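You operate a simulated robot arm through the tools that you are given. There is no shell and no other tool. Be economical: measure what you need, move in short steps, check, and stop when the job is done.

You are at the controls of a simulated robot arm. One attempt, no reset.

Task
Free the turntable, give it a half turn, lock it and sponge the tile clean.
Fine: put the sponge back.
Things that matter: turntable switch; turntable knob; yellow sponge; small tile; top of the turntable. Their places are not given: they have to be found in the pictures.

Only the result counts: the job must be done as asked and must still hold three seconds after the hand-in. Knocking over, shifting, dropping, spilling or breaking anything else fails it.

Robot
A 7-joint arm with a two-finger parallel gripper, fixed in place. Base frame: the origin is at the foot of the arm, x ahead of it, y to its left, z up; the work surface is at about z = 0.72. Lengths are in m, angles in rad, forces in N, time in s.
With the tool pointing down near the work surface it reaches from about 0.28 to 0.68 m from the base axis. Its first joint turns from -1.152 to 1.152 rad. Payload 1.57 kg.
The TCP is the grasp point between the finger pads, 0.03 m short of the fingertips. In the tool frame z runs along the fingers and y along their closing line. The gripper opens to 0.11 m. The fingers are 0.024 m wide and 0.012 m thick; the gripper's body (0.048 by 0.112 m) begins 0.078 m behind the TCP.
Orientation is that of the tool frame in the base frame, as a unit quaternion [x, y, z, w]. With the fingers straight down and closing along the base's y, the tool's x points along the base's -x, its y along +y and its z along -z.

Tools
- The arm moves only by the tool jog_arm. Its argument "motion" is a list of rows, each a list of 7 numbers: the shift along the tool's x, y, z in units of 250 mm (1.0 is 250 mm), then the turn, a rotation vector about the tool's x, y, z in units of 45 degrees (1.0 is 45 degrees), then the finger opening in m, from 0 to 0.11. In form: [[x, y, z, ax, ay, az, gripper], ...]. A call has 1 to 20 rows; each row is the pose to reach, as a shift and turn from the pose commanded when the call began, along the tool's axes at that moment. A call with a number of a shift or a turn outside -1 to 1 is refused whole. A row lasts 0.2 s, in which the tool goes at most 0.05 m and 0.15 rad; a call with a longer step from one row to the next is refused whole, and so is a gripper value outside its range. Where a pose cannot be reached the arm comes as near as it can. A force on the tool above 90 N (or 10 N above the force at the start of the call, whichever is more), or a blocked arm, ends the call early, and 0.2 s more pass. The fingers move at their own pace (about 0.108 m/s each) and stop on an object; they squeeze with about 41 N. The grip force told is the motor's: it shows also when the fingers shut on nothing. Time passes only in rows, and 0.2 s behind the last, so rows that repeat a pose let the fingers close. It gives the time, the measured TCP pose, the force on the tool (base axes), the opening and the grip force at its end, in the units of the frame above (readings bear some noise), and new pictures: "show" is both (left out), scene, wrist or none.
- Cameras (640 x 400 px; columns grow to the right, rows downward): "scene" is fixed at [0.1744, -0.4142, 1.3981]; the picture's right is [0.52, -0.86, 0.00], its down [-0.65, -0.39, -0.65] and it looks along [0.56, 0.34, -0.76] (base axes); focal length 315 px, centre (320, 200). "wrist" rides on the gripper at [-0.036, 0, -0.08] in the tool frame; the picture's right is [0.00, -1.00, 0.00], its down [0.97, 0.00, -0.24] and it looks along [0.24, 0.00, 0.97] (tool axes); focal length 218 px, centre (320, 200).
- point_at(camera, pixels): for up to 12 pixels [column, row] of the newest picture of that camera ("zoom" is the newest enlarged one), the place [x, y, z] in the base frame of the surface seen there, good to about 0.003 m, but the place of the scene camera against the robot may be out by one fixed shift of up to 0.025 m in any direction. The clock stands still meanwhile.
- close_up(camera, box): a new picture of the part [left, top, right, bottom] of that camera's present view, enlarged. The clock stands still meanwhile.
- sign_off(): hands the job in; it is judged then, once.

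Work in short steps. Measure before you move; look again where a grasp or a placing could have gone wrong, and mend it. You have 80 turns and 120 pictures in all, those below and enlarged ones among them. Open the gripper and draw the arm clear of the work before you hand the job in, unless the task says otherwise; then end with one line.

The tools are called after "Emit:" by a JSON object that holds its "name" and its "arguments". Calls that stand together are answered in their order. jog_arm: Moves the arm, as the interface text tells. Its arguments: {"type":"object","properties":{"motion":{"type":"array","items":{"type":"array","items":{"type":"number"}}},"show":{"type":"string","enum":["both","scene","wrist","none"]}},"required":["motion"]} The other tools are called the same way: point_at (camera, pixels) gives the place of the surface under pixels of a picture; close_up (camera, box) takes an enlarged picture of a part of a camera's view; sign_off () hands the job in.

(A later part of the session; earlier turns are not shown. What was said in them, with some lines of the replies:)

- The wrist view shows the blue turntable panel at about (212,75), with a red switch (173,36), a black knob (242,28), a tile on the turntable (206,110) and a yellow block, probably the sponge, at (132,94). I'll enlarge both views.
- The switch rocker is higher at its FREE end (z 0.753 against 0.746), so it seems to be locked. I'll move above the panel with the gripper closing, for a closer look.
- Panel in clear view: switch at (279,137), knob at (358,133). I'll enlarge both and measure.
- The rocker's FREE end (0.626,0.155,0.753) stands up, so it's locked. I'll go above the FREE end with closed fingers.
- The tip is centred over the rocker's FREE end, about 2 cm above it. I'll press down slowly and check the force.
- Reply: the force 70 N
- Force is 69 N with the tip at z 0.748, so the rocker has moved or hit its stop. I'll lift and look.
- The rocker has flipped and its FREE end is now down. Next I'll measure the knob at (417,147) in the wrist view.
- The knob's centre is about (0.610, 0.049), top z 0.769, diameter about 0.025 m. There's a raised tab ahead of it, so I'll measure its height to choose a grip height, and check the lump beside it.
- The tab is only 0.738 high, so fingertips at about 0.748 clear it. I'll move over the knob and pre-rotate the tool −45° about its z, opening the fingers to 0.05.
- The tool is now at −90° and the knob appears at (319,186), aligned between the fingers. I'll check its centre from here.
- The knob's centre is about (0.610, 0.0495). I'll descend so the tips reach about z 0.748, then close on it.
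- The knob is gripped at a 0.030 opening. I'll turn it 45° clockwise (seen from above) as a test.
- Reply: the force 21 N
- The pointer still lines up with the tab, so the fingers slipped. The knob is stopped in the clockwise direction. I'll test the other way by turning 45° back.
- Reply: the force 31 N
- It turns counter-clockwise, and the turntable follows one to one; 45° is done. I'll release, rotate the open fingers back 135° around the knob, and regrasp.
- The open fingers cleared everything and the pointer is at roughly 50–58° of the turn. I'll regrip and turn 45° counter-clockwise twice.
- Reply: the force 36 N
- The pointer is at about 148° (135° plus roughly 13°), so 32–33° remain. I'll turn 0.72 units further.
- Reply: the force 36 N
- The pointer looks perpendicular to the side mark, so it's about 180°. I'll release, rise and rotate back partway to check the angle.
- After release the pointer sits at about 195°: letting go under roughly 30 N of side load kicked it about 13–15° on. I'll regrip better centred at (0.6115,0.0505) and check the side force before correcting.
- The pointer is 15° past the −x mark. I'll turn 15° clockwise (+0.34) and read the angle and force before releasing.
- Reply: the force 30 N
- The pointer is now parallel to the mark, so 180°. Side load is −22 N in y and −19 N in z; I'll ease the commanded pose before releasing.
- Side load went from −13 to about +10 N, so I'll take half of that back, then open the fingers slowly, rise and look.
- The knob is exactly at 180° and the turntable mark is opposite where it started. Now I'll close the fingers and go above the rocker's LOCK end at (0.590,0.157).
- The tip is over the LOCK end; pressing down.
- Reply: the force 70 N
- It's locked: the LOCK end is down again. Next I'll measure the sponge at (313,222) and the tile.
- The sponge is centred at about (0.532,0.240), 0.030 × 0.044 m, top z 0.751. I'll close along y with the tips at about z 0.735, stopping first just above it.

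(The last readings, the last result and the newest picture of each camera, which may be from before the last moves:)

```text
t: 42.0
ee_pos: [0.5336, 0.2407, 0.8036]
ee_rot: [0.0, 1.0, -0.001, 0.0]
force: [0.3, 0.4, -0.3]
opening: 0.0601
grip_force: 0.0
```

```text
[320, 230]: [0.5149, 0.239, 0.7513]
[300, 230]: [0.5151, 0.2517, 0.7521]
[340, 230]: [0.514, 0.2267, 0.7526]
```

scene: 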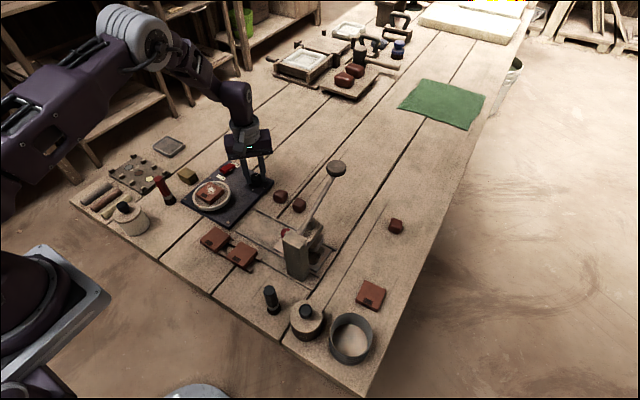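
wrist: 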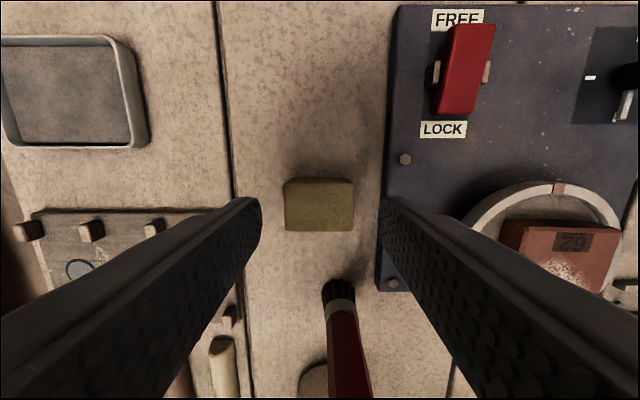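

Sponge is centred between the fingers. I'll descend with a 0.055 opening to keep off the panel edge, then grip.

Emit:
{"name": "jog_arm", "arguments": {"motion": [[0.008, -0.001, 0.0, 0, 0, 0, 0.055], [0.008, -0.001, 0.07, 0, 0, 0, 0.055], [0.008, -0.001, 0.12, 0, 0, 0, 0.055], [0.008, -0.001, 0.144, 0, 0, 0, 0.055], [0.008, -0.001, 0.144, 0, 0, 0, 0.055], [0.008, -0.001, 0.144, 0, 0, 0, 0], [0.008, -0.001, 0.144, 0, 0, 0, 0], [0.008, -0.001, 0.144, 0, 0, 0, 0]], "show": "wrist"}}

```text
t: 43.8
ee_pos: [0.5296, 0.2395, 0.7693]
ee_rot: [0.001, 1.0, 0.0, 0.001]
force: [0.7, -0.2, -1.0]
opening: 0.0446
grip_force: 41.0
```

wrist: 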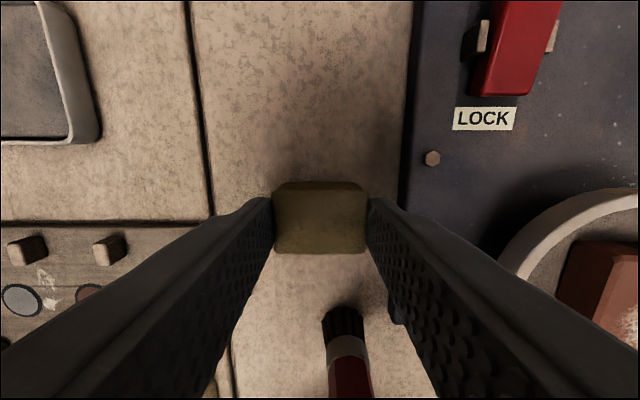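

The sponge is gripped at 0.0446; its bottom is about 0.049 below the TCP. I'll lift it straight up, then move toward the tile.

Emit:
{"name": "jog_arm", "arguments": {"motion": [[0, 0, -0.1, 0, 0, 0, 0], [0, 0, -0.25, 0, 0, 0, 0], [0, 0, -0.4, 0, 0, 0, 0], [0, -0.1, -0.5, 0, 0, 0, 0], [0.0, -0.15, -0.5, 0, 0, 0, 0], [0, -0.15, -0.5, 0, 0, 0, 0]]}}

Emit:
{"name": "close_up", "arguments": {"camera": "wrist", "box": [300, 180, 480, 300]}}

```text
t: 45.2
ee_pos: [0.5311, 0.2012, 0.8942]
ee_rot: [0.0, 1.0, 0.0, -0.001]
force: [1.2, 1.1, -0.3]
opening: 0.0445
grip_force: 41.4
```

scene: 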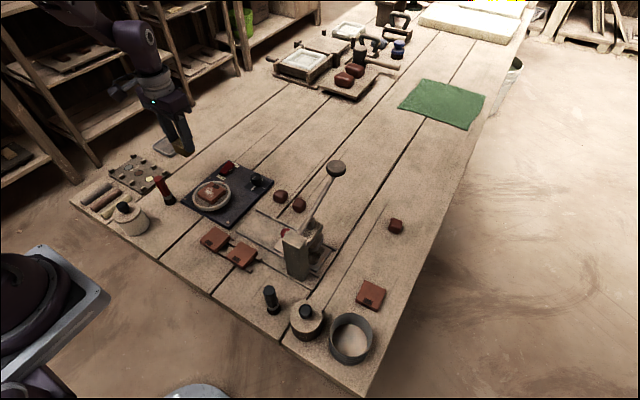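
wrist: 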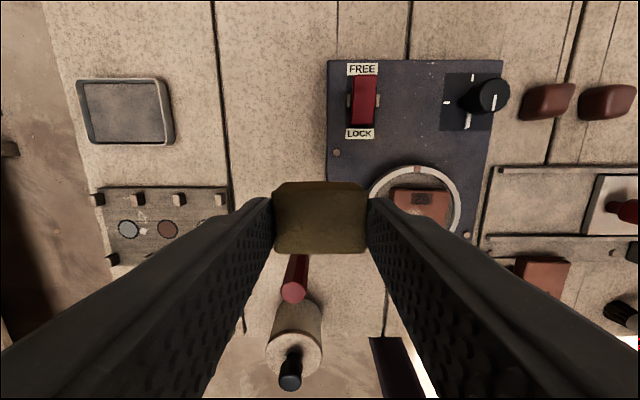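

```text
3.33 times, centred on (390, 240) of wrist
```

zoom: 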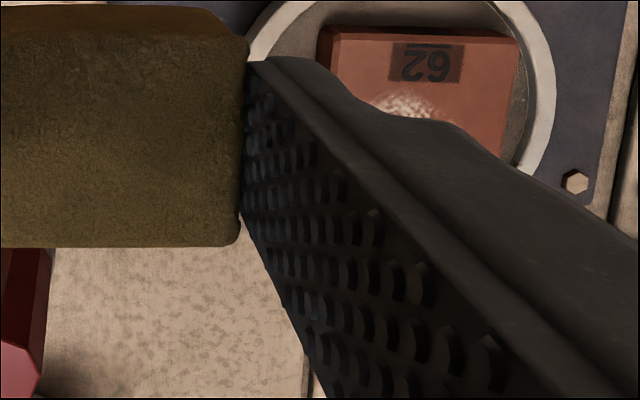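

I need the tile and dust positions after the turn. I'll measure the tile edges in the wrist zoom and the dust in a scene close-up, with known points to calibrate the scene offset.

Emit:
{"name": "point_at", "arguments": {"camera": "zoom", "pixels": [[334, 45], [515, 42], [505, 150], [425, 50], [405, 105], [425, 5], [545, 110], [340, 90]]}}

Emit:
{"name": "close_up", "arguments": {"camera": "scene", "box": [180, 165, 244, 221]}}

```text
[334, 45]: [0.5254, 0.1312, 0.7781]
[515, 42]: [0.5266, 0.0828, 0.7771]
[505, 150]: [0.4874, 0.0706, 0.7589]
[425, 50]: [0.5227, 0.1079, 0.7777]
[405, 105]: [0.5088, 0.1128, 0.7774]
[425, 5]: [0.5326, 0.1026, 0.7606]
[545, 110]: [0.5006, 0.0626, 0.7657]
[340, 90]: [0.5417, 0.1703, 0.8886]
```

```text
7.14 times, centred on (212, 193) of scene
```

zoom: 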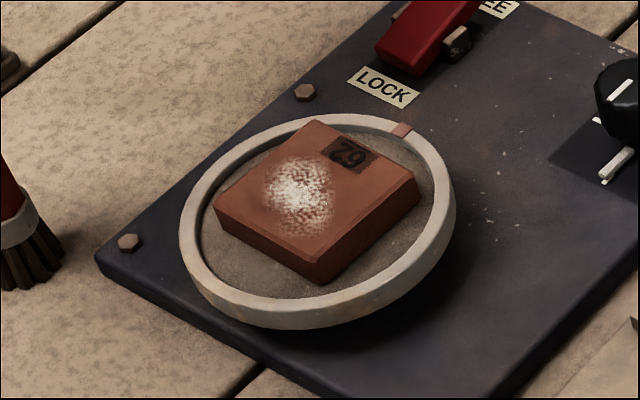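

Emit:
{"name": "point_at", "arguments": {"camera": "zoom", "pixels": [[315, 124], [413, 185], [320, 260], [217, 205], [300, 197], [265, 197], [335, 197], [300, 160], [300, 230], [322, 195]]}}

```text
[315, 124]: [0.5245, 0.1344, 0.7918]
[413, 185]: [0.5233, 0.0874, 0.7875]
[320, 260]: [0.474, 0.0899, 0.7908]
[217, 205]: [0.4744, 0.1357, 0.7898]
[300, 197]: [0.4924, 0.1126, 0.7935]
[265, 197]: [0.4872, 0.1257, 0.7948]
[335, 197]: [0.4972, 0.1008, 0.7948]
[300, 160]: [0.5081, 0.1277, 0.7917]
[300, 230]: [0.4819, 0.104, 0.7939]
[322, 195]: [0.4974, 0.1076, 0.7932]
```

The tile centre is about (0.501,0.107), top z 0.778, with dust centred near (0.495,0.109). I'll bring the sponge above it, and descend in steps to touch.

Emit:
{"name": "jog_arm", "arguments": {"motion": [[0.03, -0.1, 0, 0, 0, 0, 0], [0.07, -0.2, 0, 0, 0, 0, 0], [0.11, -0.3, 0.05, 0, 0, 0, 0], [0.144, -0.372, 0.12, 0, 0, 0, 0], [0.144, -0.372, 0.2, 0, 0, 0, 0], [0.144, -0.372, 0.22, 0, 0, 0, 0], [0.144, -0.372, 0.22, 0, 0, 0, 0]], "show": "wrist"}}

Emit:
{"name": "close_up", "arguments": {"camera": "scene", "box": [160, 140, 256, 220]}}

```text
t: 46.8
ee_pos: [0.4954, 0.1109, 0.8394]
ee_rot: [0.0, 1.0, 0.0, 0.0]
force: [-0.3, -0.4, -0.6]
opening: 0.0446
grip_force: 40.4
```

wrist: 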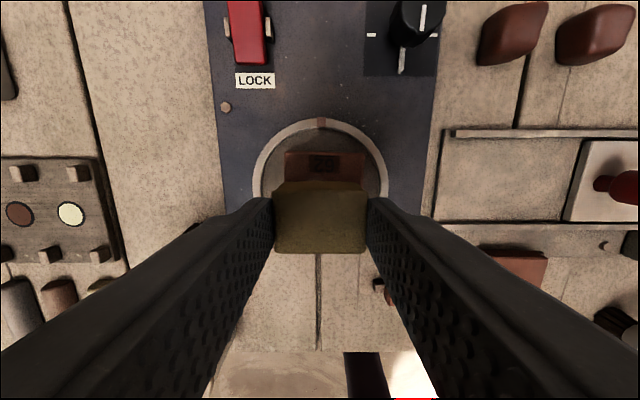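

```text
5.00 times, centred on (208, 180) of scene
```

zoom: 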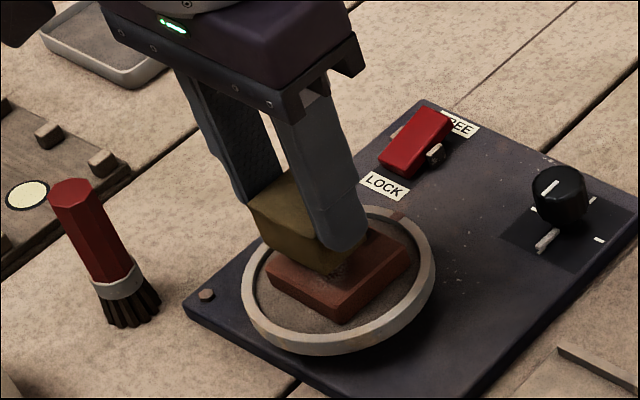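

Sponge hovers about 1 cm above the dust. Lowering gently to touch.

Emit:
{"name": "jog_arm", "arguments": {"motion": [[0, -0.006, 0.02, 0, 0, 0, 0], [0, -0.006, 0.034, 0, 0, 0, 0], [0, -0.006, 0.044, 0, 0, 0, 0], [0, -0.006, 0.048, 0, 0, 0, 0], [0, -0.006, 0.048, 0, 0, 0, 0]], "show": "none"}}

```text
t: 48.0
ee_pos: [0.4949, 0.1088, 0.8259]
ee_rot: [0.0, 1.0, -0.001, 0.001]
force: [-1.4, 1.0, 11.4]
opening: 0.0445
grip_force: 41.3
```

Contact at about 11 N. I'll rub back and forth along x, with small shifts in y.

Emit:
{"name": "jog_arm", "arguments": {"motion": [[0.03, 0, 0, 0, 0, 0, 0], [0.06, 0, 0, 0, 0, 0, 0], [0.03, 0, 0, 0, 0, 0, 0], [0, 0, 0, 0, 0, 0, 0], [-0.04, 0, 0, 0, 0, 0, 0], [-0.08, 0, 0, 0, 0, 0, 0], [-0.04, 0.02, 0, 0, 0, 0, 0], [0, 0.03, 0, 0, 0, 0, 0], [0.04, 0.03, 0, 0, 0, 0, 0], [0.06, 0.0, 0, 0, 0, 0, 0], [0.03, -0.03, 0, 0, 0, 0, 0], [0, -0.03, 0, 0, 0, 0, 0], [-0.04, -0.03, 0, 0, 0, 0, 0], [-0.08, 0, 0, 0, 0, 0, 0], [-0.04, 0, 0, 0, 0, 0, 0], [0, 0, 0, 0, 0, 0, 0], [0.05, 0, 0, 0, 0, 0, 0], [0, 0, 0, 0, 0, 0, 0]], "show": "none"}}

Emit:
{"name": "jog_arm", "arguments": {"motion": [[0, 0, -0.05, 0, 0, 0, 0], [0, 0, -0.15, 0, 0, 0, 0], [0, 0.15, -0.2, 0, 0, 0, 0], [-0.05, 0.3, -0.25, 0, 0, 0, 0], [-0.1, 0.42, -0.25, 0, 0, 0, 0], [-0.14, 0.52, -0.25, 0, 0, 0, 0]]}}

Emit:
{"name": "close_up", "arguments": {"camera": "scene", "box": [180, 165, 244, 221]}}

```text
t: 51.8
ee_pos: [0.4937, 0.109, 0.8264]
ee_rot: [0.0, 1.0, 0.0, -0.001]
force: [-10.7, 1.3, 15.2]
opening: 0.0445
grip_force: 40.7
```

```text
t: 53.2
ee_pos: [0.5295, 0.238, 0.8894]
ee_rot: [0.0, 1.0, -0.001, 0.001]
force: [-0.9, 0.3, 0.1]
opening: 0.0448
grip_force: 40.9
```

scene: 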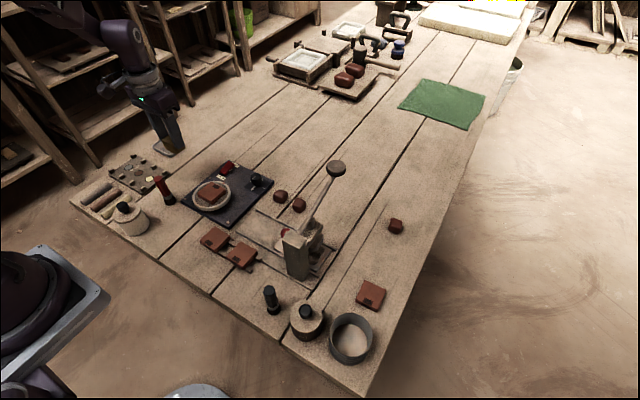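
wrist: 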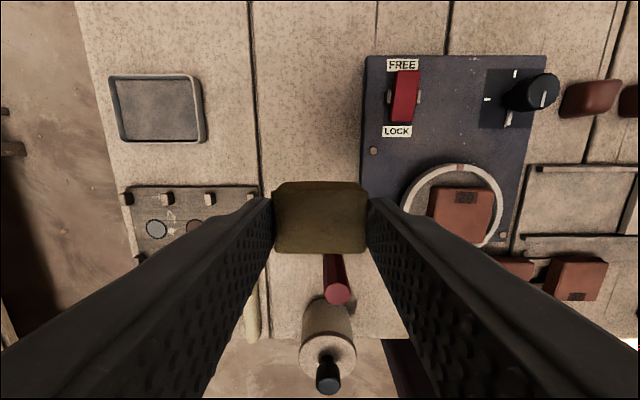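

```text
7.14 times, centred on (212, 193) of scene
```

zoom: 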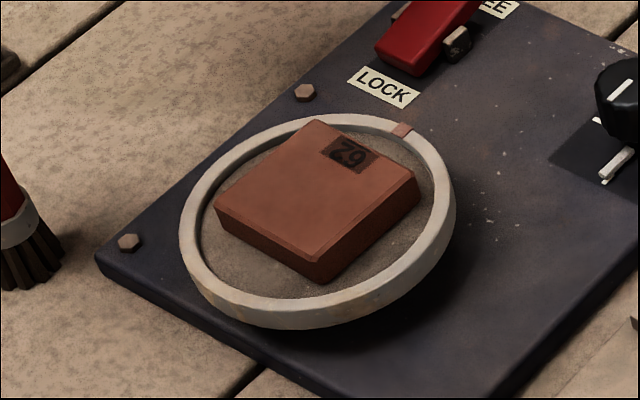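

The tile is clean and hasn't moved. Now I'll lower the sponge onto its original place at (0.530,0.2395), with the TCP at z about 0.77.

Emit:
{"name": "jog_arm", "arguments": {"motion": [[0, 0.005, 0.12, 0, 0, 0, 0], [0, 0.005, 0.24, 0, 0, 0, 0], [0, 0.005, 0.36, 0, 0, 0, 0], [0, 0.005, 0.44, 0, 0, 0, 0], [0, 0.005, 0.465, 0, 0, 0, 0], [0, 0.005, 0.474, 0, 0, 0, 0], [0, 0.005, 0.474, 0, 0, 0, 0]], "show": "wrist"}}

```text
t: 54.8
ee_pos: [0.5301, 0.2405, 0.7705]
ee_rot: [0.0, 1.0, 0.0, 0.0]
force: [0.2, -0.1, -0.5]
opening: 0.0448
grip_force: 41.4
```

wrist: 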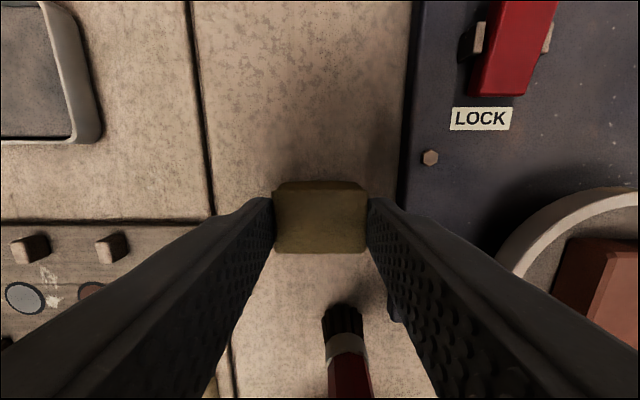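

It's about 1 mm above the table. I'll lower that last bit, open to 0.057 and rise straight up.

Emit:
{"name": "jog_arm", "arguments": {"motion": [[0, -0.002, 0.005, 0, 0, 0, 0], [0, -0.002, 0.006, 0, 0, 0, 0], [0, -0.002, 0.006, 0, 0, 0, 0.057], [0, -0.002, 0.006, 0, 0, 0, 0.057], [0, -0.002, -0.05, 0, 0, 0, 0.057], [0, -0.002, -0.2, 0, 0, 0, 0.057], [0, -0.002, -0.4, 0, 0, 0, 0.08], [0, -0.002, -0.6, 0, 0, 0, 0.08], [-0.05, -0.002, -0.8, 0, 0, 0, 0.08], [-0.05, -0.002, -0.8, 0, 0, 0, 0.08]]}}

Emit:
{"name": "close_up", "arguments": {"camera": "scene", "box": [140, 140, 288, 230]}}

Emit:
{"name": "close_up", "arguments": {"camera": "wrist", "box": [260, 140, 500, 290]}}

```text
refused: row 9 steps farther than a row can; nothing moved
```

```text
4.32 times, centred on (214, 185) of scene
```

zoom: 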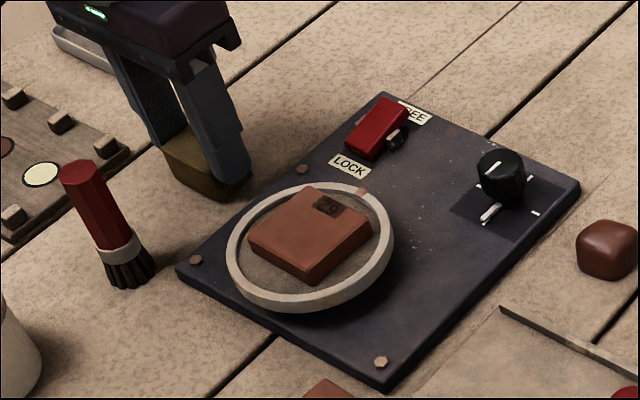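

```text
2.67 times, centred on (380, 215) of wrist
```

zoom: 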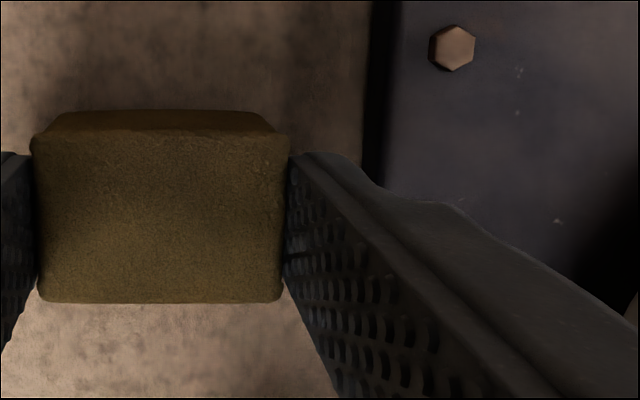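

That call was refused because row 9 stepped too far. I'll send it again with shorter steps.

Emit:
{"name": "jog_arm", "arguments": {"motion": [[0, -0.002, 0.005, 0, 0, 0, 0], [0, -0.002, 0.006, 0, 0, 0, 0], [0, -0.002, 0.006, 0, 0, 0, 0.057], [0, -0.002, 0.006, 0, 0, 0, 0.057], [0, -0.002, -0.05, 0, 0, 0, 0.057], [0, -0.002, -0.2, 0, 0, 0, 0.057], [0, -0.002, -0.38, 0, 0, 0, 0.08], [0, -0.002, -0.56, 0, 0, 0, 0.08], [-0.05, -0.002, -0.74, 0, 0, 0, 0.08], [-0.05, -0.002, -0.74, 0, 0, 0, 0.08]]}}

Emit:
{"name": "close_up", "arguments": {"camera": "scene", "box": [140, 140, 288, 230]}}

```text
t: 57.0
ee_pos: [0.5432, 0.2407, 0.956]
ee_rot: [0.0, 1.0, 0.0, 0.0]
force: [-0.3, -0.5, -0.4]
opening: 0.08
grip_force: 0.2
```

scene: 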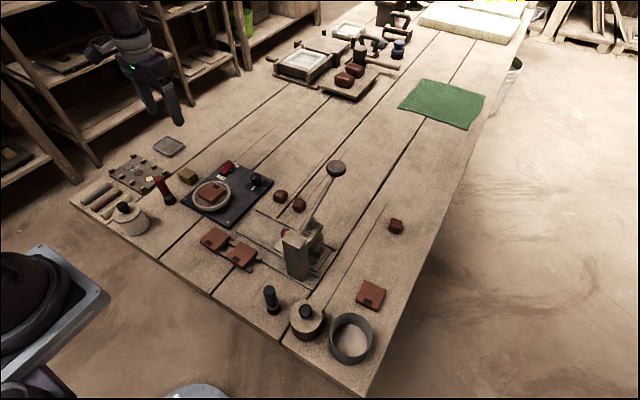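
wrist: 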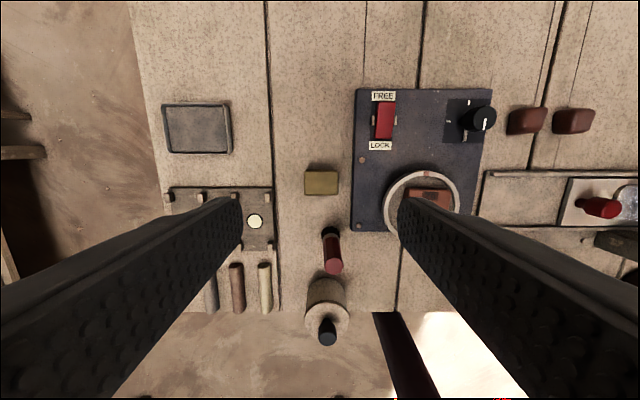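

```text
4.32 times, centred on (214, 185) of scene
```

zoom: 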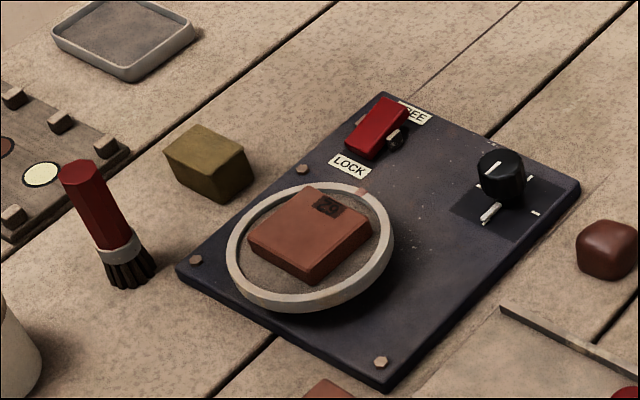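

The sponge is back where it started, the switch is on LOCK, the turntable is half-turned, the tile is clean, and the arm is clear and open. Handing in.

Emit:
{"name": "sign_off", "arguments": {}}

```text
The job is handed in.
```

I freed the turntable, gave it a half turn, locked it again, sponged the tile clean and put the sponge back where it started; the job is handed in.
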